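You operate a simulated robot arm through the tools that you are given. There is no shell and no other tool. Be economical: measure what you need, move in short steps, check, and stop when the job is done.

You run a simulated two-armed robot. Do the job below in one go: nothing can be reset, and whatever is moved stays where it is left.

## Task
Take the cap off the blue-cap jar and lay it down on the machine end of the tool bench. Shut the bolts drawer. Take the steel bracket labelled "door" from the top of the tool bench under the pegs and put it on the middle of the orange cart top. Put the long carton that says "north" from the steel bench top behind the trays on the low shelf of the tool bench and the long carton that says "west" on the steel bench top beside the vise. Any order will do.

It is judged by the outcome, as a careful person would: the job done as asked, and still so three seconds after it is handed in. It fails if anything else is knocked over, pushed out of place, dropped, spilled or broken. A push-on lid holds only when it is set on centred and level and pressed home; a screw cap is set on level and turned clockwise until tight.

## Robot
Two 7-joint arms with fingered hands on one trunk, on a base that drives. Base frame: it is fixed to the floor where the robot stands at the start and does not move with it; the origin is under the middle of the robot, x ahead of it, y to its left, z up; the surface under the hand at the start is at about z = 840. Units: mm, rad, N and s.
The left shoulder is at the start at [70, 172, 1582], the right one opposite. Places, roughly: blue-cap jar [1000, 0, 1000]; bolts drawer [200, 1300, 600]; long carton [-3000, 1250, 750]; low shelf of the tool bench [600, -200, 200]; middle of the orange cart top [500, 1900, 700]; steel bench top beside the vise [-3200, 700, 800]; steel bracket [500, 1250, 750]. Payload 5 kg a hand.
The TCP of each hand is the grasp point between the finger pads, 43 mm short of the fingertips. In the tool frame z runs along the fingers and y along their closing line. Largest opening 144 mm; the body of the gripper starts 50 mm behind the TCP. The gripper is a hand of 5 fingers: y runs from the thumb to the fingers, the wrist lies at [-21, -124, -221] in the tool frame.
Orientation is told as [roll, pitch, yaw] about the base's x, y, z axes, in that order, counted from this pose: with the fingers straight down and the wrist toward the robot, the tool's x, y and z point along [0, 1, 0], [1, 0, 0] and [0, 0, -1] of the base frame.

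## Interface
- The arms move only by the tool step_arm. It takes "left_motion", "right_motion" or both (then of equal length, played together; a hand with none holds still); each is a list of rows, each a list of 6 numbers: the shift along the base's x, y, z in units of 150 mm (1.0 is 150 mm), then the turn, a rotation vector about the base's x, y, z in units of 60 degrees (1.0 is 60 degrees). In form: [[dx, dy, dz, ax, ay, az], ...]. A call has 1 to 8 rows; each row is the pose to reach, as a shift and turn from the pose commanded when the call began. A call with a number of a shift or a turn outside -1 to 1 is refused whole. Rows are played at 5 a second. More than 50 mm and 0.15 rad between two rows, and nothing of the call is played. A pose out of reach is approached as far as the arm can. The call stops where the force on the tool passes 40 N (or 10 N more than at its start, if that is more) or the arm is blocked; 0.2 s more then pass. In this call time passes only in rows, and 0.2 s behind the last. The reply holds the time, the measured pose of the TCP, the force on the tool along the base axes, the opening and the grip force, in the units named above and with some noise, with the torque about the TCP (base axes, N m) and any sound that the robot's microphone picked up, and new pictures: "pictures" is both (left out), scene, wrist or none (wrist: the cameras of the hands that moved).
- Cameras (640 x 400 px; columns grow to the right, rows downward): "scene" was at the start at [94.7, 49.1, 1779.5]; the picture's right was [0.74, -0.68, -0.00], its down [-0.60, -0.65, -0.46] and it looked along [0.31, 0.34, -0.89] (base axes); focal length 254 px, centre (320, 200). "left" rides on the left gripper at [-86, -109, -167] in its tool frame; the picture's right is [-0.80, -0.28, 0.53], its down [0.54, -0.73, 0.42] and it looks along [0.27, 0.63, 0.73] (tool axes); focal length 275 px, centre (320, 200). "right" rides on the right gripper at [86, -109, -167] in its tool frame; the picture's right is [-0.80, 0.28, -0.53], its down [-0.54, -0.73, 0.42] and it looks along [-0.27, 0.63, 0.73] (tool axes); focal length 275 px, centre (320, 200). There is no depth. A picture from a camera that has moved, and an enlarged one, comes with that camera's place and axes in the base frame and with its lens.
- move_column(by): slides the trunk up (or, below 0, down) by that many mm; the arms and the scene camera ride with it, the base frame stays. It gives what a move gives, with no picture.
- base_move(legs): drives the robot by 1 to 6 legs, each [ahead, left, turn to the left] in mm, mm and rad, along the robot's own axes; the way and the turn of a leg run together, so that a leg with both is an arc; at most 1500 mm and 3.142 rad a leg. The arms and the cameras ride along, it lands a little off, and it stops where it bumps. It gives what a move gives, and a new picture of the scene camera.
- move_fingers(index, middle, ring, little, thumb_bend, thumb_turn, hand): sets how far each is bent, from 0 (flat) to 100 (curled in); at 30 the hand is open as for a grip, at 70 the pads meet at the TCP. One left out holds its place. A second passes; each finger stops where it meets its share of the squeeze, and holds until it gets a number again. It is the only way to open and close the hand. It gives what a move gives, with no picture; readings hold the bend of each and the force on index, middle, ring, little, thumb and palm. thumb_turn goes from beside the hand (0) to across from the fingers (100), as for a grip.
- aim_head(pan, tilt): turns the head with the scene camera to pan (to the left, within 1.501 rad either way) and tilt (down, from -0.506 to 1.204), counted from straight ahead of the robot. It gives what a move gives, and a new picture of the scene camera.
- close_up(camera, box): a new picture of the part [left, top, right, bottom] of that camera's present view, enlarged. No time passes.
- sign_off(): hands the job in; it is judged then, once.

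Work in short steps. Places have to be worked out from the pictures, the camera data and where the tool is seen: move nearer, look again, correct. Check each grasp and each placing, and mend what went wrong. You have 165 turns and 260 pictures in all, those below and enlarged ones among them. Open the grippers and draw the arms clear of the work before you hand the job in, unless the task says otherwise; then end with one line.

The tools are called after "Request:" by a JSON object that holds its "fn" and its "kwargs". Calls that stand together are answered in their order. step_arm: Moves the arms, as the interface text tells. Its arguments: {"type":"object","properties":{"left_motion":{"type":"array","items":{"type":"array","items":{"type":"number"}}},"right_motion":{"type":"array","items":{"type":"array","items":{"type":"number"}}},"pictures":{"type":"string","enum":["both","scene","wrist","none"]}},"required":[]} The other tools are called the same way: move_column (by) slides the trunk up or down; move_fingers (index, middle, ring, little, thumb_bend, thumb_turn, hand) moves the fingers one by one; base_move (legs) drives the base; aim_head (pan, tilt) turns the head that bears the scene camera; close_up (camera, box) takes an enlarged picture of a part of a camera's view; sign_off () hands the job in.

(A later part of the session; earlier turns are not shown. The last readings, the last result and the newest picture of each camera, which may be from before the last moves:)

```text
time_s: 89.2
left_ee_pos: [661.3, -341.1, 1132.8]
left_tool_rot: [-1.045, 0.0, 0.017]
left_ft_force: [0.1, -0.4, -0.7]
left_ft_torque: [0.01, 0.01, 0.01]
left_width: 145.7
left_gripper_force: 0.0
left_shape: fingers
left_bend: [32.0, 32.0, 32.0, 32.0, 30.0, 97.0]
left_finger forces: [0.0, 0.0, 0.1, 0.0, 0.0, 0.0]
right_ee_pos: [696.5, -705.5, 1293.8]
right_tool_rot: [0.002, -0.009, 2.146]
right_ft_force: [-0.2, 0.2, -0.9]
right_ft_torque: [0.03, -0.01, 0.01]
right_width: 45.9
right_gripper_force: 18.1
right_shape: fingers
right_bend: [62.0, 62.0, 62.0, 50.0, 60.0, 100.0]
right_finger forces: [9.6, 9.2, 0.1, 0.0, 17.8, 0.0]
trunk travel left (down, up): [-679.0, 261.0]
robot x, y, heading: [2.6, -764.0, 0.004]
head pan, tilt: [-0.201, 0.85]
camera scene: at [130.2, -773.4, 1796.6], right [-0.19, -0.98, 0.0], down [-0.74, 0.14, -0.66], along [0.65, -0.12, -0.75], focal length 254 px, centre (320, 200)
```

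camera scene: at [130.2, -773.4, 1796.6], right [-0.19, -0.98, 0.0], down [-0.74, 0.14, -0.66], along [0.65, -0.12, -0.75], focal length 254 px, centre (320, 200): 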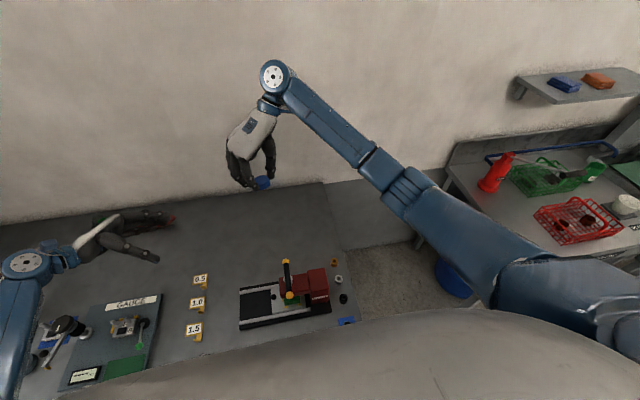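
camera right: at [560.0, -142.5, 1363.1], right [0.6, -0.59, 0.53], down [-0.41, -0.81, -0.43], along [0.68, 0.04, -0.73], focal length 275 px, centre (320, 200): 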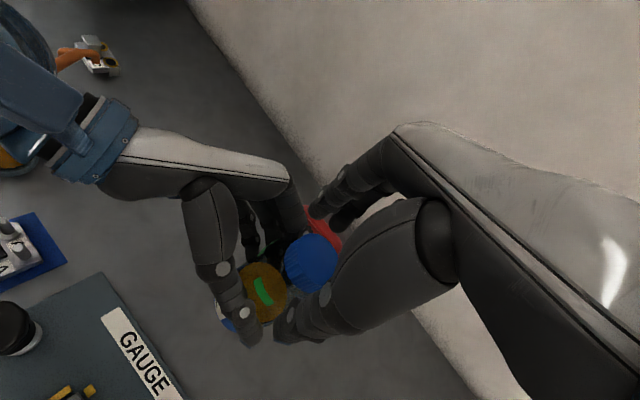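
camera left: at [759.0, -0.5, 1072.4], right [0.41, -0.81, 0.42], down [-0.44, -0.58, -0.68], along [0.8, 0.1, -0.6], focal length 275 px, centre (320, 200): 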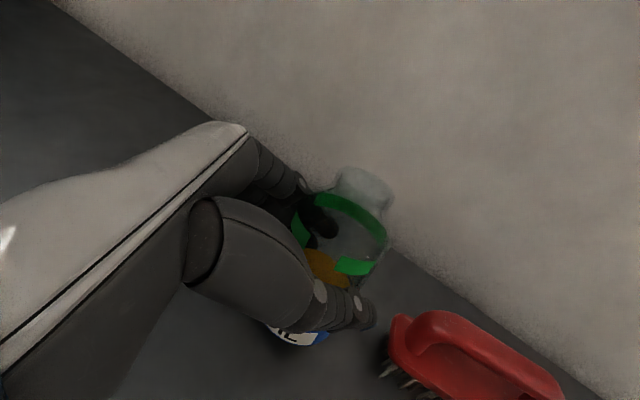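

Bench's right end is near y≈−975, the press at about [516, −770]; area behind it is free. Move over [730, −770] and descend.

Request:
{"fn": "step_arm", "kwargs": {"right_motion": [[0.05, -0.1, -0.2, 0, 0, 0], [0.1, -0.2, -0.4, 0, 0, 0], [0.15, -0.3, -0.6, 0, 0, 0], [0.22, -0.43, -0.8, 0, 0, 0], [0.22, -0.43, -1, 0, 0, 0]], "pictures": "none"}}

Request:
{"fn": "step_arm", "kwargs": {"right_motion": [[0, 0, -0.25, 0, 0, 0], [0, 0, -0.5, 0, 0, 0], [0, 0, -0.75, 0, 0, 0], [0, 0, -1, 0, 0, 0]], "pictures": "none"}}

Request:
{"fn": "step_arm", "kwargs": {"right_motion": [[0, 0, -0.15, 0, 0, 0], [0, 0, -0.3, 0, 0, 0], [0, 0, -0.4, 0, 0, 0]], "pictures": "both"}}

Request:
{"fn": "close_up", "kwargs": {"camera": "scene", "box": [190, 170, 350, 270]}}

```text
time_s: 90.4
left_ee_pos: [660.0, -343.0, 1133.0]
left_tool_rot: [-1.046, 0.001, 0.017]
left_ft_force: [0.7, -0.2, -0.2]
left_ft_torque: [0.03, 0.0, 0.02]
left_width: 146.1
left_gripper_force: 0.1
left_shape: fingers
left_bend: [32.0, 32.0, 32.0, 32.0, 30.0, 97.0]
left_finger forces: [0.0, 0.1, 0.0, 0.0, 0.1, 0.0]
right_ee_pos: [730.9, -769.3, 1144.1]
right_tool_rot: [0.001, -0.008, 2.146]
right_ft_force: [-0.2, 0.0, 0.3]
right_ft_torque: [-0.01, 0.01, -0.03]
right_width: 45.9
right_gripper_force: 18.5
right_shape: fingers
right_bend: [62.0, 62.0, 62.0, 50.0, 60.0, 100.0]
right_finger forces: [9.8, 9.2, 0.0, 0.0, 17.8, 0.0]
trunk travel left (down, up): [-679.0, 261.0]
robot x, y, heading: [0.4, -765.6, 0.011]
head pan, tilt: [-0.201, 0.85]
```

```text
time_s: 91.4
left_ee_pos: [661.3, -341.6, 1132.2]
left_tool_rot: [-1.047, 0.001, 0.017]
left_ft_force: [0.3, -0.5, 0.0]
left_ft_torque: [-0.04, 0.0, 0.0]
left_width: 146.0
left_gripper_force: 0.1
left_shape: fingers
left_bend: [32.0, 32.0, 32.0, 32.0, 30.0, 97.0]
left_finger forces: [0.1, 0.1, 0.0, 0.1, 0.1, 0.1]
right_ee_pos: [728.5, -769.2, 995.4]
right_tool_rot: [0.002, -0.008, 2.146]
right_ft_force: [1.0, 0.3, 0.2]
right_ft_torque: [0.02, 0.04, -0.03]
right_width: 46.1
right_gripper_force: 18.5
right_shape: fingers
right_bend: [62.0, 62.0, 62.0, 50.0, 60.0, 100.0]
right_finger forces: [9.6, 9.2, 0.0, 0.0, 17.8, 0.0]
trunk travel left (down, up): [-679.0, 261.0]
robot x, y, heading: [2.5, -762.1, 0.007]
head pan, tilt: [-0.201, 0.85]
```

```text
time_s: 92.2
left_ee_pos: [659.3, -340.5, 1131.7]
left_tool_rot: [-1.045, -0.001, 0.019]
left_ft_force: [0.7, -0.3, 0.4]
left_ft_torque: [0.0, -0.04, -0.02]
left_width: 146.0
left_gripper_force: 0.2
left_shape: fingers
left_bend: [32.0, 32.0, 32.0, 32.0, 30.0, 97.0]
left_finger forces: [0.1, 0.1, 0.0, 0.1, 0.0, 0.0]
right_ee_pos: [729.8, -769.9, 934.9]
right_tool_rot: [0.003, -0.004, 2.146]
right_ft_force: [0.9, 0.9, 0.1]
right_ft_torque: [0.0, 0.01, -0.03]
right_width: 46.1
right_gripper_force: 18.6
right_shape: fingers
right_bend: [62.0, 62.0, 62.0, 50.0, 60.0, 100.0]
right_finger forces: [9.6, 9.2, 0.0, 0.0, 17.7, 0.0]
trunk travel left (down, up): [-679.0, 261.0]
robot x, y, heading: [-0.1, -758.1, 0.005]
head pan, tilt: [-0.201, 0.85]
camera scene: at [130.3, -772.7, 1796.6], right [-0.19, -0.98, 0.0], down [-0.74, 0.14, -0.66], along [0.65, -0.13, -0.75], focal length 254 px, centre (320, 200)
camera right: at [717.6, -906.8, 1101.6], right [0.52, 0.67, 0.54], down [0.85, -0.31, -0.43], along [-0.12, 0.67, -0.73], focal length 275 px, centre (320, 200)
```

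scene: 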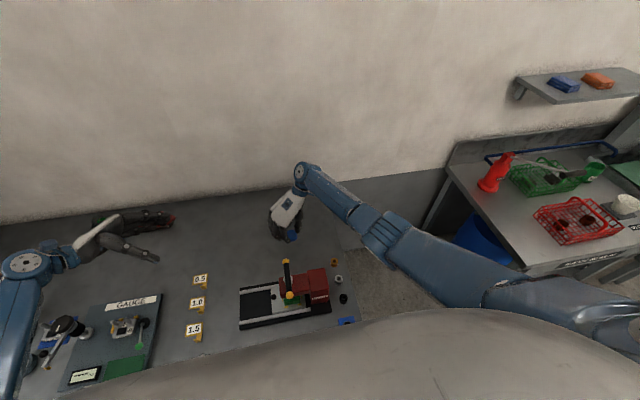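
right: 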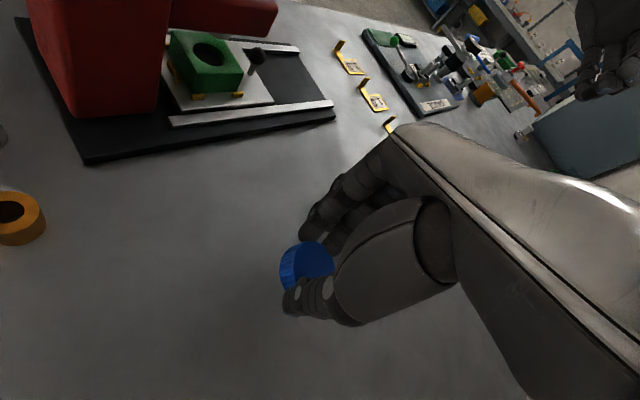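

```text
4.00 times, centred on (270, 220) of scene
camera zoom: at [130.3, -772.7, 1796.6], right [-0.19, -0.98, 0.0], down [-0.74, 0.14, -0.66], along [0.65, -0.13, -0.75], focal length 1017 px, centre (520, 120)
```

zoom: 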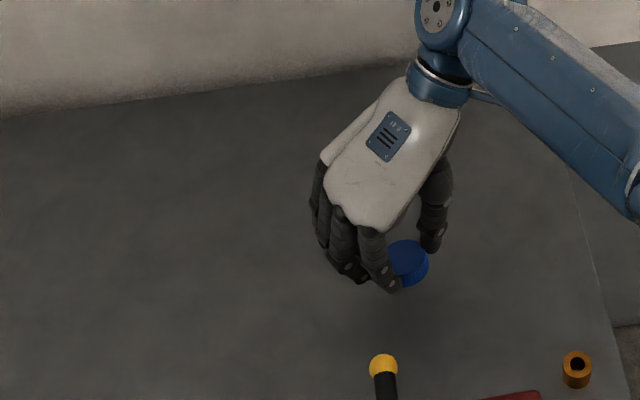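

Place is clear. Lower slowly until contact.

Request:
{"fn": "step_arm", "kwargs": {"right_motion": [[0, 0, -0.06, 0, 0, 0], [0, 0, -0.12, 0, 0, 0], [0, 0, -0.18, 0, 0, 0], [0, 0, -0.22, 0, 0, 0]], "pictures": "none"}}

Request:
{"fn": "step_arm", "kwargs": {"right_motion": [[0, 0, -0.015, 0, 0, 0], [0, 0, -0.03, 0, 0, 0]], "pictures": "wrist"}}

```text
time_s: 93.2
left_ee_pos: [660.1, -342.6, 1132.3]
left_tool_rot: [-1.044, 0.0, 0.017]
left_ft_force: [-0.5, 0.1, 0.2]
left_ft_torque: [0.0, 0.01, -0.02]
left_width: 146.0
left_gripper_force: 0.0
left_shape: fingers
left_bend: [32.0, 32.0, 32.0, 32.0, 30.0, 97.0]
left_finger forces: [0.0, 0.0, 0.0, 0.0, 0.1, 0.0]
right_ee_pos: [729.4, -768.7, 900.2]
right_tool_rot: [0.002, -0.006, 2.146]
right_ft_force: [-0.1, -0.2, -0.4]
right_ft_torque: [-0.02, 0.0, 0.01]
right_width: 45.7
right_gripper_force: 18.3
right_shape: fingers
right_bend: [62.0, 62.0, 62.0, 50.0, 60.0, 100.0]
right_finger forces: [9.6, 9.2, 0.0, 0.0, 17.7, 0.0]
trunk travel left (down, up): [-679.0, 261.0]
robot x, y, heading: [0.1, -761.9, 0.013]
head pan, tilt: [-0.201, 0.85]
```

```text
time_s: 93.8
left_ee_pos: [659.7, -341.1, 1132.3]
left_tool_rot: [-1.046, 0.002, 0.018]
left_ft_force: [-0.5, -0.3, -0.6]
left_ft_torque: [0.01, -0.01, -0.01]
left_width: 146.0
left_gripper_force: 0.0
left_shape: fingers
left_bend: [32.0, 32.0, 32.0, 32.0, 30.0, 97.0]
left_finger forces: [0.0, 0.0, 0.0, 0.0, 0.0, 0.0]
right_ee_pos: [730.3, -769.2, 897.0]
right_tool_rot: [0.0, -0.005, 2.147]
right_ft_force: [-0.9, -0.7, 2.8]
right_ft_torque: [0.03, 0.04, 0.0]
right_width: 45.9
right_gripper_force: 18.7
right_shape: fingers
right_bend: [62.0, 62.0, 62.0, 50.0, 60.0, 100.0]
right_finger forces: [9.7, 9.4, 0.0, 0.0, 18.0, 0.0]
trunk travel left (down, up): [-679.0, 261.0]
robot x, y, heading: [1.9, -760.8, 0.008]
head pan, tilt: [-0.201, 0.85]
camera right: at [717.6, -907.4, 1063.9], right [0.52, 0.67, 0.53], down [0.85, -0.31, -0.43], along [-0.12, 0.67, -0.73], focal length 275 px, centre (320, 200)
```

right: 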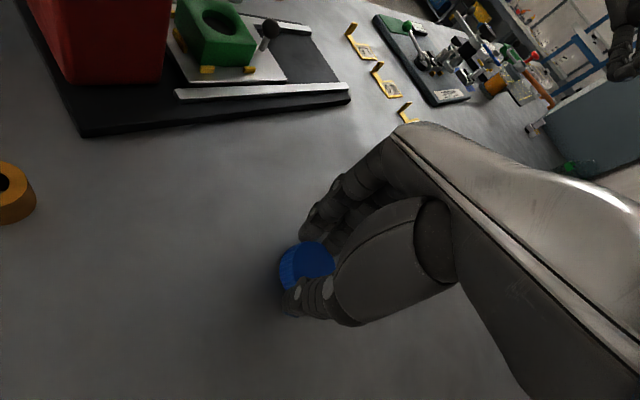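

Contact (2.8 N). Release the cap and raise the hand.

Request:
{"fn": "move_fingers", "kwargs": {"hand": "right", "index": 48, "middle": 48, "ring": 48, "thumb_bend": 46}}

Request:
{"fn": "step_arm", "kwargs": {"right_motion": [[0, 0, 0.2, 0, 0, 0], [0, 0, 0.45, 0, 0, 0], [0, 0, 0.7, 0, 0, 0], [0, 0, 1, 0, 0, 0]], "pictures": "none"}}

Request:
{"fn": "step_arm", "kwargs": {"right_motion": [[0, 0, 0.2, 0, 0, 0], [0, 0, 0.45, 0, 0, 0], [0, 0, 0.7, 0, 0, 0], [0, 0, 1, 0, 0, 0]], "pictures": "wrist"}}

```text
time_s: 94.8
left_ee_pos: [660.3, -341.5, 1133.1]
left_tool_rot: [-1.044, 0.0, 0.018]
left_ft_force: [0.7, 0.0, 0.2]
left_ft_torque: [0.01, 0.0, -0.02]
left_width: 146.0
left_gripper_force: 0.1
left_shape: fingers
left_bend: [32.0, 32.0, 32.0, 32.0, 30.0, 97.0]
left_finger forces: [0.0, 0.0, 0.1, 0.1, 0.0, 0.0]
right_ee_pos: [729.9, -769.2, 895.9]
right_tool_rot: [0.002, -0.007, 2.146]
right_ft_force: [0.1, -0.4, -0.1]
right_ft_torque: [0.01, 0.04, -0.01]
right_width: 88.6
right_gripper_force: 0.0
right_shape: fingers
right_bend: [48.0, 48.0, 48.0, 50.0, 46.0, 100.0]
right_finger forces: [0.1, 0.0, 0.0, 0.0, 0.0, 0.0]
trunk travel left (down, up): [-679.0, 261.0]
robot x, y, heading: [5.0, -760.5, 0.005]
head pan, tilt: [-0.201, 0.85]
```

```text
time_s: 95.8
left_ee_pos: [658.0, -341.9, 1133.6]
left_tool_rot: [-1.044, 0.002, 0.018]
left_ft_force: [-0.5, -0.3, -0.7]
left_ft_torque: [0.03, -0.02, 0.02]
left_width: 146.1
left_gripper_force: 0.0
left_shape: fingers
left_bend: [32.0, 32.0, 32.0, 32.0, 30.0, 97.0]
left_finger forces: [0.1, 0.0, 0.0, 0.1, 0.1, 0.1]
right_ee_pos: [727.1, -768.8, 1047.0]
right_tool_rot: [0.002, -0.003, 2.146]
right_ft_force: [-0.6, 0.6, -0.4]
right_ft_torque: [0.01, -0.04, -0.02]
right_width: 88.8
right_gripper_force: 0.0
right_shape: fingers
right_bend: [48.0, 48.0, 48.0, 50.0, 46.0, 100.0]
right_finger forces: [0.0, 0.1, 0.0, 0.0, 0.1, 0.0]
trunk travel left (down, up): [-679.0, 261.0]
robot x, y, heading: [-0.8, -760.6, 0.011]
head pan, tilt: [-0.201, 0.85]
```

```text
time_s: 96.8
left_ee_pos: [659.6, -342.1, 1133.5]
left_tool_rot: [-1.045, -0.001, 0.016]
left_ft_force: [0.1, 0.0, 0.3]
left_ft_torque: [0.02, 0.0, 0.05]
left_width: 146.0
left_gripper_force: 0.1
left_shape: fingers
left_bend: [32.0, 32.0, 32.0, 32.0, 30.0, 97.0]
left_finger forces: [0.0, 0.1, 0.0, 0.0, 0.1, 0.1]
right_ee_pos: [729.2, -768.1, 1195.2]
right_tool_rot: [0.003, -0.004, 2.148]
right_ft_force: [-1.2, 0.0, -0.3]
right_ft_torque: [0.02, 0.01, -0.05]
right_width: 88.7
right_gripper_force: 0.1
right_shape: fingers
right_bend: [48.0, 48.0, 48.0, 50.0, 46.0, 100.0]
right_finger forces: [0.0, 0.0, 0.0, 0.1, 0.0, 0.1]
trunk travel left (down, up): [-679.0, 261.0]
robot x, y, heading: [1.5, -759.4, 0.005]
head pan, tilt: [-0.201, 0.85]
camera right: at [717.3, -906.2, 1362.5], right [0.52, 0.67, 0.53], down [0.85, -0.31, -0.43], along [-0.12, 0.67, -0.73], focal length 275 px, centre (320, 200)
```

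right: 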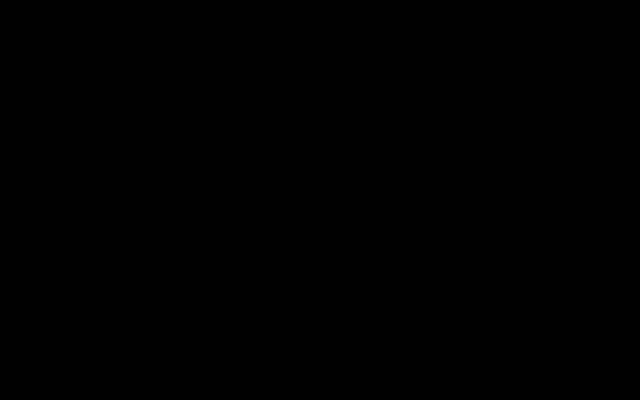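

The right wrist camera returned a black picture; check with the scene camera, and fold the right hand back.

Request:
{"fn": "step_arm", "kwargs": {"right_motion": [[0, 0, 0, 0, 0, -0.125], [0, 0, 0, 0, 0, -0.25], [0, 0, 0, 0, 0, -0.375], [0, 0, 0, 0, 0, -0.5], [0, 0, 0, 0, 0, -0.625], [0, 0, 0, 0, 0, -0.75], [0, 0, 0, 0, 0, -0.875], [0, 0, 0, 0, 0, -1]], "pictures": "none"}}

Request:
{"fn": "step_arm", "kwargs": {"right_motion": [[0, 0, 0, 0, 0, -0.125], [0, -0.1, 0, 0, 0, -0.25], [0, -0.2, 0, 0, 0, -0.375], [0, -0.3, 0, 0, 0, -0.5], [-0.2, -0.4, 0, 0, 0, -0.625], [-0.4, -0.5, 0, 0, 0, -0.75], [-0.6, -0.6, 0, 0, 0, -0.75]], "pictures": "scene"}}

Request:
{"fn": "close_up", "kwargs": {"camera": "scene", "box": [200, 170, 360, 270]}}

Request:
{"fn": "close_up", "kwargs": {"camera": "right", "box": [0, 0, 640, 400]}}

```text
time_s: 98.6
left_ee_pos: [658.8, -342.1, 1133.0]
left_tool_rot: [-1.046, 0.0, 0.019]
left_ft_force: [0.3, -0.2, -0.7]
left_ft_torque: [0.0, -0.04, 0.01]
left_width: 145.9
left_gripper_force: 0.0
left_shape: fingers
left_bend: [32.0, 32.0, 32.0, 32.0, 30.0, 97.0]
left_finger forces: [0.0, 0.1, 0.0, 0.0, 0.0, 0.0]
right_ee_pos: [729.0, -768.0, 1196.9]
right_tool_rot: [0.002, -0.007, 1.097]
right_ft_force: [-0.4, -0.6, 0.9]
right_ft_torque: [0.01, -0.02, 0.0]
right_width: 88.7
right_gripper_force: 0.0
right_shape: fingers
right_bend: [48.0, 48.0, 48.0, 50.0, 46.0, 100.0]
right_finger forces: [0.0, 0.0, 0.0, 0.0, 0.0, 0.1]
trunk travel left (down, up): [-679.0, 261.0]
robot x, y, heading: [3.0, -762.4, 0.008]
head pan, tilt: [-0.201, 0.85]
```

```text
time_s: 100.2
left_ee_pos: [660.2, -341.4, 1133.5]
left_tool_rot: [-1.046, 0.001, 0.019]
left_ft_force: [-0.3, -0.7, -0.2]
left_ft_torque: [0.0, -0.01, 0.04]
left_width: 146.0
left_gripper_force: 0.0
left_shape: fingers
left_bend: [32.0, 32.0, 32.0, 32.0, 30.0, 97.0]
left_finger forces: [0.1, 0.0, 0.1, 0.1, 0.0, 0.0]
right_ee_pos: [639.2, -862.0, 1199.4]
right_tool_rot: [0.001, -0.008, 0.312]
right_ft_force: [0.0, -0.3, 1.3]
right_ft_torque: [0.02, -0.04, 0.01]
right_width: 88.9
right_gripper_force: 0.1
right_shape: fingers
right_bend: [48.0, 48.0, 48.0, 50.0, 46.0, 100.0]
right_finger forces: [0.0, 0.1, 0.1, 0.0, 0.0, 0.0]
trunk travel left (down, up): [-679.0, 261.0]
robot x, y, heading: [1.9, -758.5, 0.008]
head pan, tilt: [-0.201, 0.85]
camera scene: at [129.1, -774.1, 1796.7], right [-0.19, -0.98, 0.0], down [-0.74, 0.14, -0.66], along [0.65, -0.12, -0.75], focal length 254 px, centre (320, 200)
```

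scene: 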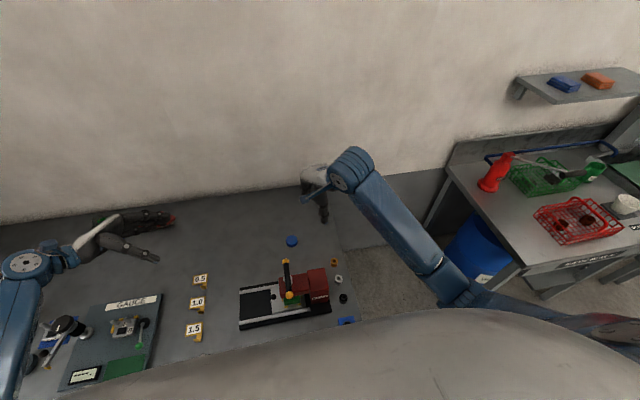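

```text
4.00 times, centred on (280, 220) of scene
camera zoom: at [129.1, -774.1, 1796.7], right [-0.19, -0.98, 0.0], down [-0.74, 0.14, -0.66], along [0.65, -0.12, -0.75], focal length 1017 px, centre (480, 120)
```

zoom: 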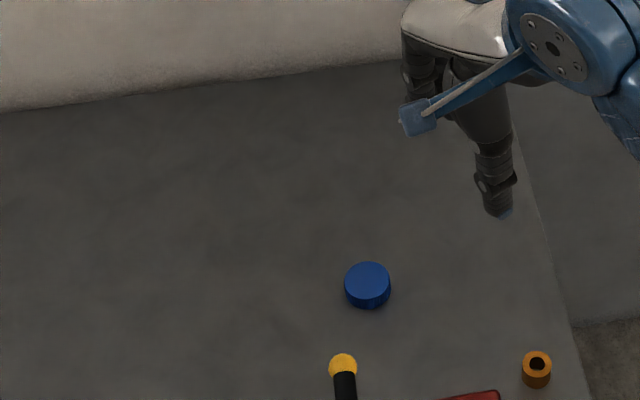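

```text
1.00 times, centred on (320, 200) of right (not enlarged: the box is as wide or as high as the picture)
camera zoom: at [508.1, -812.5, 1366.8], right [0.51, -0.67, 0.53], down [-0.52, -0.74, -0.43], along [0.68, -0.06, -0.73], focal length 275 px, centre (320, 200)
```

zoom: 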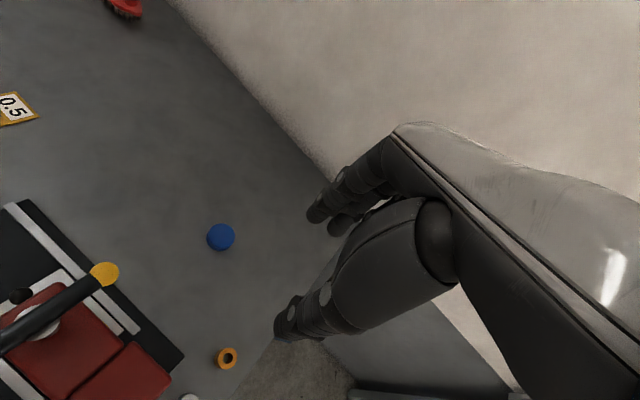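

Cap lies flat at the machine end. Now back away to view the low shelf and find the other items.

Request:
{"fn": "base_move", "kwargs": {"legs": [[-900, 350, 0]]}}

Request:
{"fn": "aim_head", "kwargs": {"pan": 0.2, "tilt": 0.55}}

Request:
{"fn": "close_up", "kwargs": {"camera": "scene", "box": [80, 150, 400, 350]}}

```text
time_s: 105.2
left_ee_pos: [-233.0, 3.8, 1132.8]
left_tool_rot: [-1.046, -0.001, 0.035]
left_ft_force: [0.3, -0.2, -0.4]
left_ft_torque: [0.02, 0.04, -0.02]
left_width: 146.0
left_gripper_force: 0.0
left_shape: fingers
left_bend: [32.0, 32.0, 32.0, 32.0, 30.0, 97.0]
left_finger forces: [0.0, 0.1, 0.0, 0.1, 0.1, 0.0]
right_ee_pos: [-244.1, -514.5, 1198.3]
right_tool_rot: [0.001, -0.005, 0.329]
right_ft_force: [-0.3, -0.2, -0.3]
right_ft_torque: [0.02, -0.01, 0.0]
right_width: 88.9
right_gripper_force: 0.0
right_shape: fingers
right_bend: [48.0, 48.0, 48.0, 50.0, 46.0, 100.0]
right_finger forces: [0.1, 0.0, 0.0, 0.0, 0.0, 0.0]
trunk travel left (down, up): [-679.0, 261.0]
robot x, y, heading: [-884.2, -425.0, 0.023]
head pan, tilt: [-0.201, 0.85]
camera scene: at [-754.5, -435.7, 1796.5], right [-0.17, -0.98, 0.0], down [-0.74, 0.13, -0.66], along [0.65, -0.12, -0.75], focal length 254 px, centre (320, 200)
```

scene: 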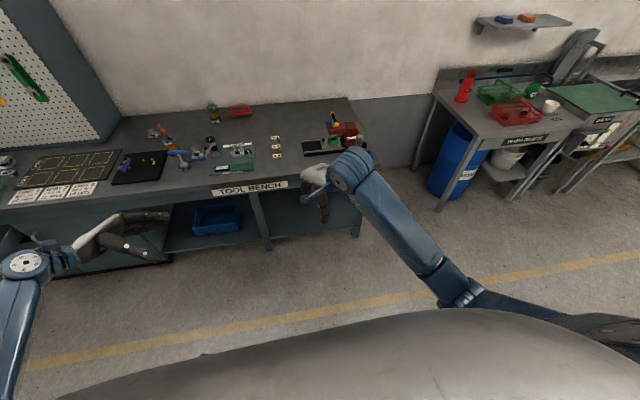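

```text
time_s: 106.0
left_ee_pos: [-232.7, 4.3, 1133.3]
left_tool_rot: [-1.044, 0.001, 0.035]
left_ft_force: [-0.3, -0.5, 0.5]
left_ft_torque: [-0.03, -0.01, 0.03]
left_width: 145.9
left_gripper_force: 0.1
left_shape: fingers
left_bend: [32.0, 32.0, 32.0, 32.0, 30.0, 97.0]
left_finger forces: [0.0, 0.0, 0.1, 0.0, 0.1, 0.0]
right_ee_pos: [-245.0, -514.8, 1198.2]
right_tool_rot: [0.003, -0.004, 0.33]
right_ft_force: [0.0, -0.2, 0.8]
right_ft_torque: [0.0, -0.01, 0.02]
right_width: 88.9
right_gripper_force: 0.1
right_shape: fingers
right_bend: [48.0, 48.0, 48.0, 50.0, 46.0, 100.0]
right_finger forces: [0.0, 0.0, 0.1, 0.1, 0.0, 0.0]
trunk travel left (down, up): [-679.0, 261.0]
robot x, y, heading: [-885.5, -425.8, 0.025]
head pan, tilt: [0.201, 0.55]
camera scene: at [-745.4, -401.5, 1822.0], right [0.22, -0.97, 0.0], down [-0.51, -0.12, -0.85], along [0.83, 0.19, -0.52], focal length 254 px, centre (320, 200)
```

scene: 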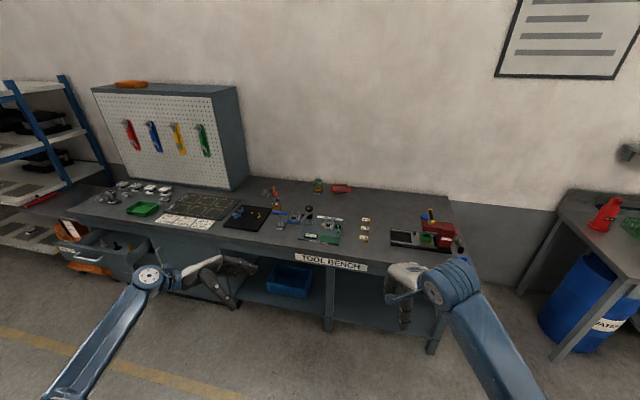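

```text
2.00 times, centred on (240, 250) of scene
camera zoom: at [-745.4, -401.5, 1822.0], right [0.22, -0.97, 0.0], down [-0.51, -0.12, -0.85], along [0.83, 0.19, -0.52], focal length 509 px, centre (480, 100)
```

zoom: 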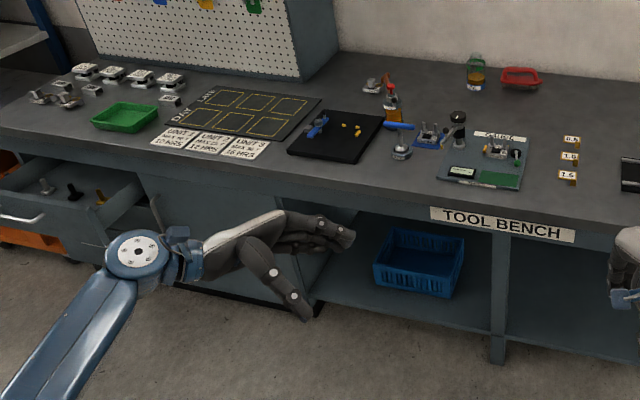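

Drawer, shelf and trays seen. Now turn toward the steel bench area behind and look.

Request:
{"fn": "base_move", "kwargs": {"legs": [[0, 0, 2.4]]}}

Request:
{"fn": "aim_head", "kwargs": {"pan": 0.0, "tilt": 0.3}}

Request:
{"fn": "close_up", "kwargs": {"camera": "scene", "box": [160, 120, 480, 320]}}

```text
time_s: 112.2
left_ee_pos: [-1658.8, -327.1, 1133.4]
left_tool_rot: [-1.045, -0.001, 2.465]
left_ft_force: [-0.2, -0.2, -0.4]
left_ft_torque: [0.0, 0.0, 0.01]
left_width: 146.1
left_gripper_force: 0.0
left_shape: fingers
left_bend: [32.0, 32.0, 32.0, 32.0, 30.0, 97.0]
left_finger forces: [0.0, 0.1, 0.1, 0.0, 0.0, 0.1]
right_ee_pos: [-1310.3, 58.7, 1198.0]
right_tool_rot: [0.001, -0.006, 2.763]
right_ft_force: [0.6, 0.2, 0.9]
right_ft_torque: [-0.01, -0.02, 0.01]
right_width: 88.9
right_gripper_force: 0.1
right_shape: fingers
right_bend: [48.0, 48.0, 48.0, 50.0, 46.0, 100.0]
right_finger forces: [0.0, 0.1, 0.0, 0.0, 0.0, 0.0]
trunk travel left (down, up): [-679.0, 261.0]
robot x, y, heading: [-885.6, -425.9, 2.461]
head pan, tilt: [0.201, 0.55]
camera scene: at [-1001.6, -349.5, 1822.0], right [0.46, 0.89, 0.0], down [0.46, -0.24, -0.85], along [-0.76, 0.4, -0.52], focal length 254 px, centre (320, 200)
```

scene: 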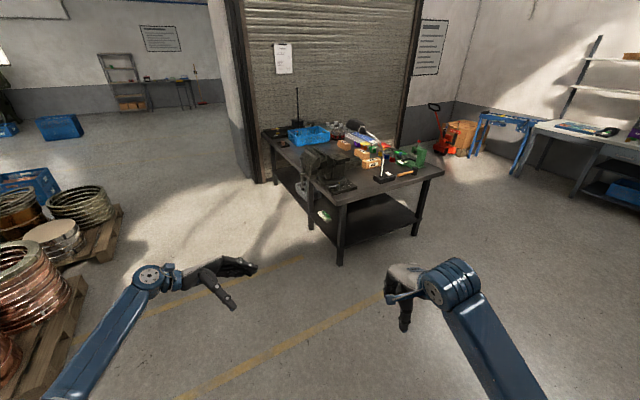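

```text
time_s: 113.0
left_ee_pos: [-1657.0, -327.8, 1133.5]
left_tool_rot: [-1.046, -0.001, 2.466]
left_ft_force: [-0.2, 0.0, 0.1]
left_ft_torque: [-0.01, 0.0, 0.0]
left_width: 145.9
left_gripper_force: 0.0
left_shape: fingers
left_bend: [32.0, 32.0, 32.0, 32.0, 30.0, 97.0]
left_finger forces: [0.0, 0.0, 0.0, 0.0, 0.0, 0.0]
right_ee_pos: [-1310.4, 58.7, 1199.0]
right_tool_rot: [0.003, -0.006, 2.763]
right_ft_force: [-0.1, -0.3, 0.7]
right_ft_torque: [0.0, 0.01, 0.06]
right_width: 89.1
right_gripper_force: 0.1
right_shape: fingers
right_bend: [48.0, 48.0, 48.0, 50.0, 46.0, 100.0]
right_finger forces: [0.0, 0.0, 0.0, 0.0, 0.0, 0.1]
trunk travel left (down, up): [-679.0, 261.0]
robot x, y, heading: [-885.6, -422.9, 2.451]
head pan, tilt: [0.0, 0.3]
camera scene: at [-994.6, -332.6, 1844.9], right [0.63, 0.78, 0.0], down [0.23, -0.19, -0.95], along [-0.74, 0.6, -0.3], focal length 254 px, centre (320, 200)
```

scene: 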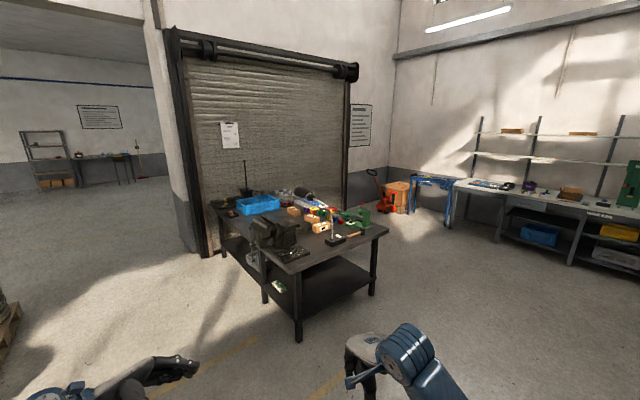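

```text
2.00 times, centred on (320, 220) of scene
camera zoom: at [-994.6, -332.6, 1844.9], right [0.63, 0.78, 0.0], down [0.23, -0.19, -0.95], along [-0.74, 0.6, -0.3], focal length 509 px, centre (320, 160)
```

zoom: 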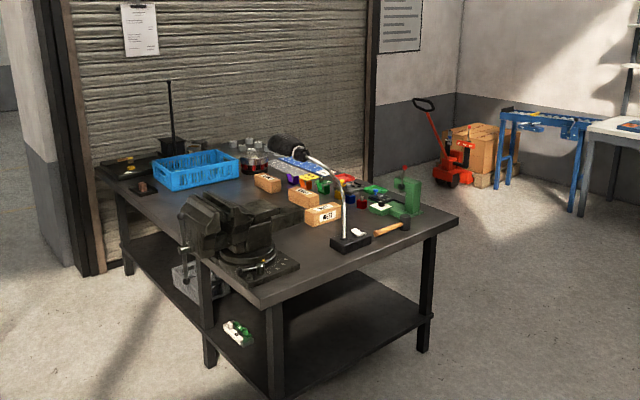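

Steel bench with the vise and three cartons. Drive to face it from the east side, staying clear, and look.

Request:
{"fn": "base_move", "kwargs": {"legs": [[0, 0, 0.685], [700, -1450, 0]]}}

Request:
{"fn": "aim_head", "kwargs": {"pan": 0.0, "tilt": 0.5}}

Request:
{"fn": "close_up", "kwargs": {"camera": "scene", "box": [160, 100, 480, 300]}}

```text
refused: leg 2 is longer than a leg can be; nothing moved
```

```text
time_s: 113.7
left_ee_pos: [-1658.7, -327.5, 1133.6]
left_tool_rot: [-1.044, 0.0, 2.468]
left_ft_force: [-0.2, 0.2, -0.2]
left_ft_torque: [0.0, 0.0, -0.01]
left_width: 146.3
left_gripper_force: 0.2
left_shape: fingers
left_bend: [32.0, 32.0, 32.0, 32.0, 30.0, 97.0]
left_finger forces: [0.1, 0.1, 0.0, 0.0, 0.0, 0.1]
right_ee_pos: [-1311.4, 59.0, 1198.4]
right_tool_rot: [0.002, -0.005, 2.761]
right_ft_force: [1.1, -0.4, -0.2]
right_ft_torque: [-0.01, -0.02, 0.04]
right_width: 88.7
right_gripper_force: 0.0
right_shape: fingers
right_bend: [48.0, 48.0, 48.0, 50.0, 46.0, 100.0]
right_finger forces: [0.0, 0.0, 0.0, 0.0, 0.1, 0.0]
trunk travel left (down, up): [-679.0, 261.0]
robot x, y, heading: [-883.2, -427.9, 2.459]
head pan, tilt: [0.0, 0.499]
camera scene: at [-992.7, -334.0, 1826.6], right [0.63, 0.78, 0.0], down [0.37, -0.3, -0.88], along [-0.68, 0.55, -0.48], focal length 254 px, centre (320, 200)
```

scene: 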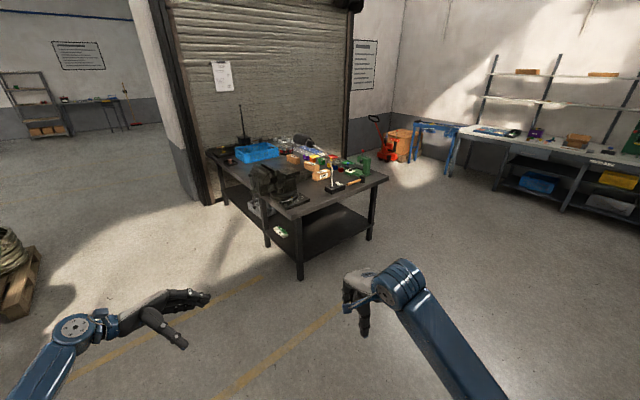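

```text
2.00 times, centred on (320, 200) of scene
camera zoom: at [-992.7, -334.0, 1826.6], right [0.63, 0.78, 0.0], down [0.37, -0.3, -0.88], along [-0.68, 0.55, -0.48], focal length 509 px, centre (320, 200)
```

zoom: 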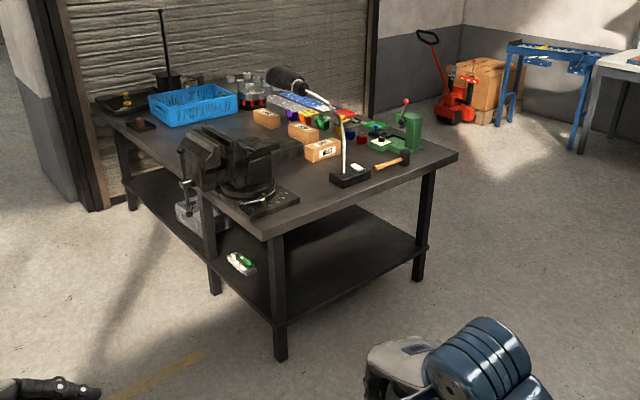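

Split the drive into shorter legs.

Request:
{"fn": "base_move", "kwargs": {"legs": [[0, 0, 0.685], [350, -750, 0], [350, -750, 0]]}}

Request:
{"fn": "close_up", "kwargs": {"camera": "scene", "box": [160, 50, 480, 250]}}

```text
time_s: 124.0
left_ee_pos: [-2256.5, 667.4, 1132.7]
left_tool_rot: [-1.047, 0.002, -3.129]
left_ft_force: [0.6, 0.1, -0.3]
left_ft_torque: [0.07, 0.0, 0.01]
left_width: 146.0
left_gripper_force: 0.1
left_shape: fingers
left_bend: [32.0, 32.0, 32.0, 32.0, 30.0, 97.0]
left_finger forces: [0.1, 0.0, 0.0, 0.1, 0.0, 0.0]
right_ee_pos: [-2233.2, 1187.1, 1199.9]
right_tool_rot: [0.001, -0.005, -2.834]
right_ft_force: [0.2, -0.6, 0.3]
right_ft_torque: [0.03, -0.01, -0.01]
right_width: 88.8
right_gripper_force: 0.0
right_shape: fingers
right_bend: [48.0, 48.0, 48.0, 50.0, 46.0, 100.0]
right_finger forces: [0.0, 0.1, 0.1, 0.0, 0.0, 0.0]
trunk travel left (down, up): [-679.0, 261.0]
robot x, y, heading: [-1598.3, 1078.6, -3.14]
head pan, tilt: [0.0, 0.499]
camera scene: at [-1736.1, 1083.5, 1826.6], right [0.0, 1.0, 0.0], down [0.48, 0.0, -0.88], along [-0.88, 0.0, -0.48], focal length 254 px, centre (320, 200)
```

scene: 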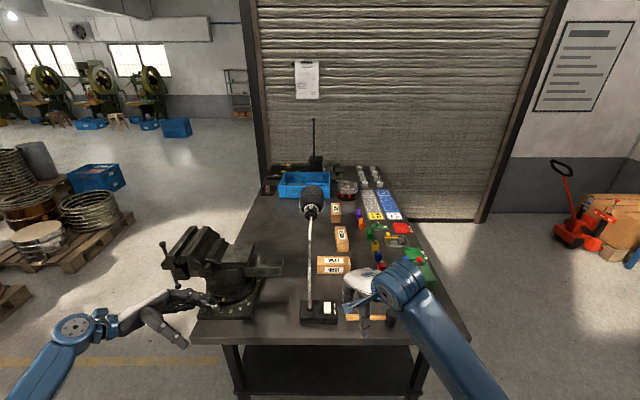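

```text
2.00 times, centred on (320, 150) of scene
camera zoom: at [-1736.1, 1083.5, 1826.6], right [0.0, 1.0, 0.0], down [0.48, 0.0, -0.88], along [-0.88, 0.0, -0.48], focal length 509 px, centre (320, 300)
```

zoom: 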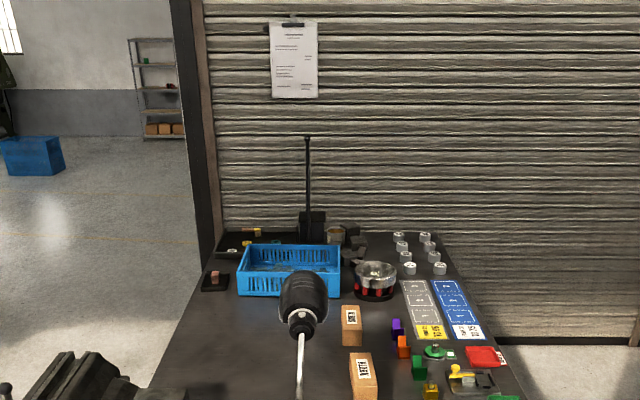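

Zoom on the cartons.

Request:
{"fn": "close_up", "kwargs": {"camera": "scene", "box": [280, 190, 400, 280]}}

Request:
{"fn": "close_up", "kwargs": {"camera": "scene", "box": [150, 150, 450, 340]}}

```text
4.44 times, centred on (340, 235) of scene
camera zoom: at [-1736.1, 1083.5, 1826.6], right [0.0, 1.0, 0.0], down [0.48, 0.0, -0.88], along [-0.88, 0.0, -0.48], focal length 1130 px, centre (231, 44)
```

zoom: 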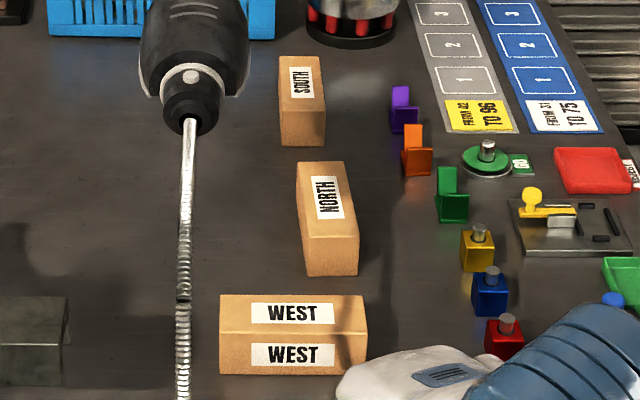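

```text
2.11 times, centred on (300, 245) of scene
camera zoom: at [-1736.1, 1083.5, 1826.6], right [0.0, 1.0, 0.0], down [0.48, 0.0, -0.88], along [-0.88, 0.0, -0.48], focal length 535 px, centre (362, 105)
```

zoom: 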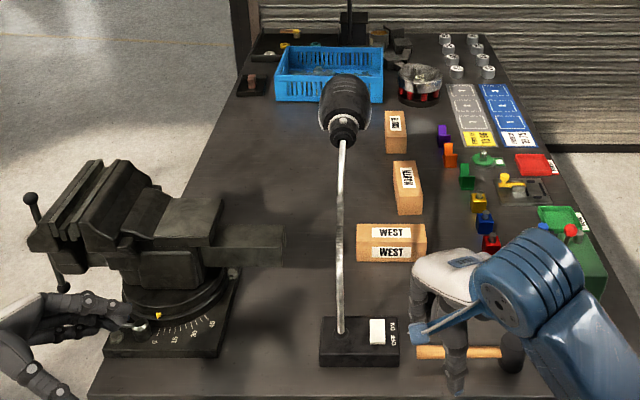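

Labels clear: WEST (nearest, ~[-2835,1160]), NORTH (~[-3080,1235]), SOUTH beyond. A tall lamp and vise stand nearby. First retract the left arm close to the body.

Request:
{"fn": "step_arm", "kwargs": {"left_motion": [[0.25, 0, 0, 0, 0, 0], [0.5, 0, 0, 0, 0, 0], [0.75, 0, 0, 0, 0, 0], [1, 0, 0, 0, 0, 0]], "pictures": "none"}}

Request:
{"fn": "step_arm", "kwargs": {"left_motion": [[0.25, 0, 0, 0, 0, 0], [0.5, 0, 0, 0, 0, 0], [0.75, 0, 0, 0, 0, 0], [1, 0, 0, 0, 0, 0]], "pictures": "scene"}}

```text
time_s: 125.0
left_ee_pos: [-2106.5, 669.7, 1136.6]
left_tool_rot: [-1.045, -0.002, -3.131]
left_ft_force: [0.1, 0.4, -0.7]
left_ft_torque: [0.01, -0.01, 0.03]
left_width: 146.3
left_gripper_force: 0.0
left_shape: fingers
left_bend: [32.0, 32.0, 32.0, 32.0, 30.0, 97.0]
left_finger forces: [0.0, 0.1, 0.1, 0.0, 0.0, 0.0]
right_ee_pos: [-2230.5, 1187.9, 1198.9]
right_tool_rot: [0.004, -0.007, -2.836]
right_ft_force: [0.8, 0.5, 0.2]
right_ft_torque: [-0.04, 0.02, -0.03]
right_width: 89.1
right_gripper_force: 0.1
right_shape: fingers
right_bend: [48.0, 48.0, 48.0, 50.0, 46.0, 100.0]
right_finger forces: [0.0, 0.1, 0.0, 0.0, 0.0, 0.0]
trunk travel left (down, up): [-679.0, 261.0]
robot x, y, heading: [-1594.4, 1083.5, -3.136]
head pan, tilt: [0.0, 0.499]
```

```text
time_s: 126.0
left_ee_pos: [-1954.2, 669.5, 1137.1]
left_tool_rot: [-1.045, -0.002, -3.132]
left_ft_force: [-0.4, 0.8, -0.2]
left_ft_torque: [-0.06, 0.0, 0.0]
left_width: 146.2
left_gripper_force: 0.1
left_shape: fingers
left_bend: [32.0, 32.0, 32.0, 32.0, 30.0, 97.0]
left_finger forces: [0.1, 0.0, 0.0, 0.1, 0.1, 0.0]
right_ee_pos: [-2232.1, 1188.0, 1200.7]
right_tool_rot: [0.002, -0.008, -2.835]
right_ft_force: [0.9, 1.1, -0.1]
right_ft_torque: [-0.06, 0.05, -0.01]
right_width: 88.9
right_gripper_force: 0.0
right_shape: fingers
right_bend: [48.0, 48.0, 48.0, 50.0, 46.0, 100.0]
right_finger forces: [0.0, 0.0, 0.1, 0.0, 0.1, 0.0]
trunk travel left (down, up): [-679.0, 261.0]
robot x, y, heading: [-1594.1, 1079.0, -3.142]
head pan, tilt: [0.0, 0.499]
camera scene: at [-1734.3, 1085.5, 1826.8], right [0.0, 1.0, 0.0], down [0.48, 0.0, -0.88], along [-0.88, 0.0, -0.48], focal length 254 px, centre (320, 200)
```

scene: 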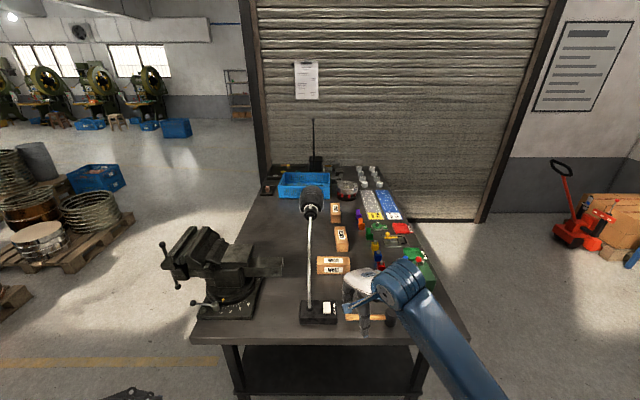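

Position the robot to the right of the lamp: sideways first, then ahead.

Request:
{"fn": "base_move", "kwargs": {"legs": [[0, -200, 0], [530, 0, 0]]}}

Request:
{"fn": "aim_head", "kwargs": {"pan": 0.1, "tilt": 0.85}}

```text
time_s: 130.3
left_ee_pos: [-2490.3, 866.4, 1135.5]
left_tool_rot: [-1.045, 0.0, -3.131]
left_ft_force: [-1.1, -0.5, 0.6]
left_ft_torque: [0.02, 0.01, 0.01]
left_width: 146.0
left_gripper_force: 0.0
left_shape: fingers
left_bend: [32.0, 32.0, 32.0, 32.0, 30.0, 97.0]
left_finger forces: [0.1, 0.0, 0.0, 0.0, 0.0, 0.0]
right_ee_pos: [-2767.4, 1382.9, 1199.6]
right_tool_rot: [0.001, -0.006, -2.833]
right_ft_force: [0.9, 0.1, 0.0]
right_ft_torque: [0.02, 0.05, -0.02]
right_width: 89.0
right_gripper_force: 0.2
right_shape: fingers
right_bend: [48.0, 48.0, 48.0, 50.0, 46.0, 100.0]
right_finger forces: [0.0, 0.0, 0.1, 0.1, 0.0, 0.0]
trunk travel left (down, up): [-679.0, 261.0]
robot x, y, heading: [-2130.6, 1279.4, -3.145]
head pan, tilt: [0.0, 0.499]
camera scene: at [-2269.3, 1280.9, 1826.7], right [0.0, 1.0, 0.0], down [0.48, 0.0, -0.88], along [-0.88, 0.0, -0.48], focal length 254 px, centre (320, 200)
```

scene: 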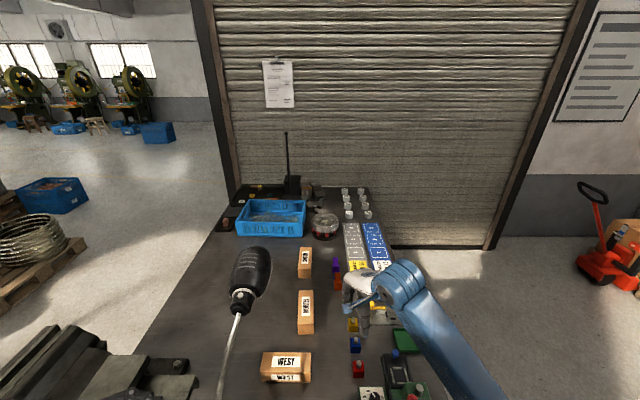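

```text
time_s: 131.2
left_ee_pos: [-2491.6, 865.7, 1134.4]
left_tool_rot: [-1.047, 0.0, -3.131]
left_ft_force: [0.4, -0.1, -0.5]
left_ft_torque: [-0.03, 0.03, -0.01]
left_width: 145.9
left_gripper_force: 0.0
left_shape: fingers
left_bend: [32.0, 32.0, 32.0, 32.0, 30.0, 97.0]
left_finger forces: [0.0, 0.1, 0.0, 0.1, 0.1, 0.0]
right_ee_pos: [-2768.8, 1383.5, 1198.6]
right_tool_rot: [0.002, -0.004, -2.834]
right_ft_force: [-0.5, -0.4, -0.6]
right_ft_torque: [0.02, 0.0, 0.02]
right_width: 88.8
right_gripper_force: 0.1
right_shape: fingers
right_bend: [48.0, 48.0, 48.0, 50.0, 46.0, 100.0]
right_finger forces: [0.1, 0.0, 0.0, 0.0, 0.1, 0.0]
trunk travel left (down, up): [-679.0, 261.0]
robot x, y, heading: [-2135.0, 1282.3, -3.141]
head pan, tilt: [0.099, 0.85]
camera scene: at [-2258.8, 1273.2, 1796.6], right [-0.1, 0.99, 0.0], down [0.75, 0.08, -0.66], along [-0.66, -0.07, -0.75], focal length 254 px, centre (320, 200)
```

scene: 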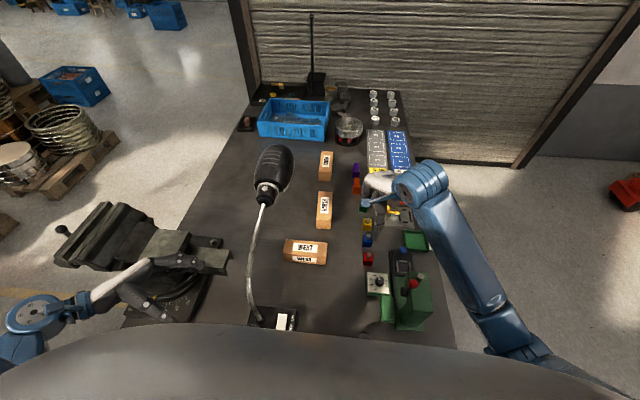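

Zoom on WEST/NORTH for positions.

Request:
{"fn": "close_up", "kwargs": {"camera": "scene", "box": [250, 140, 378, 280]}}

Request:
{"fn": "close_up", "kwargs": {"camera": "right", "box": [0, 100, 400, 400]}}

```text
2.86 times, centred on (314, 210) of scene
camera zoom: at [-2258.8, 1273.2, 1796.6], right [-0.1, 0.99, 0.0], down [0.75, 0.08, -0.66], along [-0.66, -0.07, -0.75], focal length 726 px, centre (337, 171)
```

zoom: 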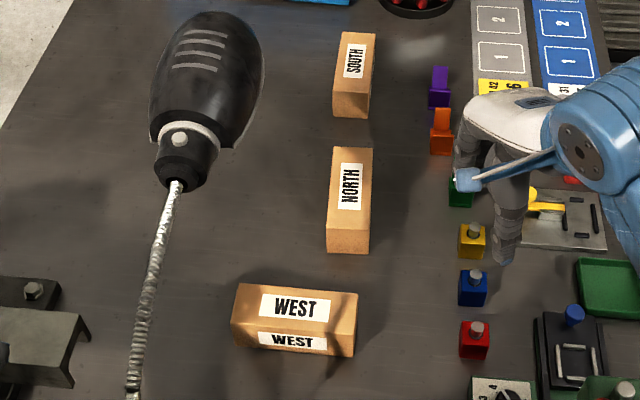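

```text
1.33 times, centred on (200, 250) of right
camera zoom: at [-2637.7, 1335.6, 1366.0], right [-0.51, 0.68, 0.53], down [0.53, 0.74, -0.43], along [-0.68, 0.06, -0.73], focal length 367 px, centre (480, 133)
```

zoom: 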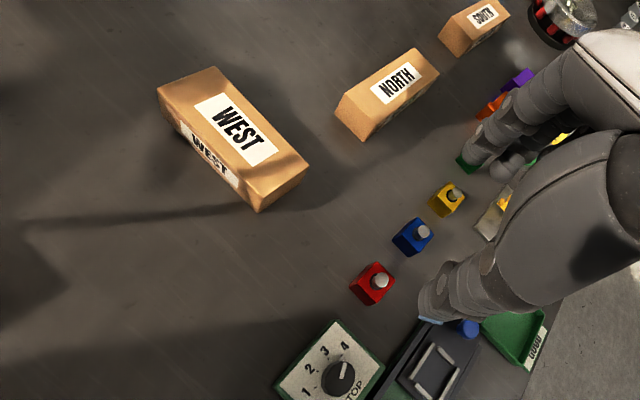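

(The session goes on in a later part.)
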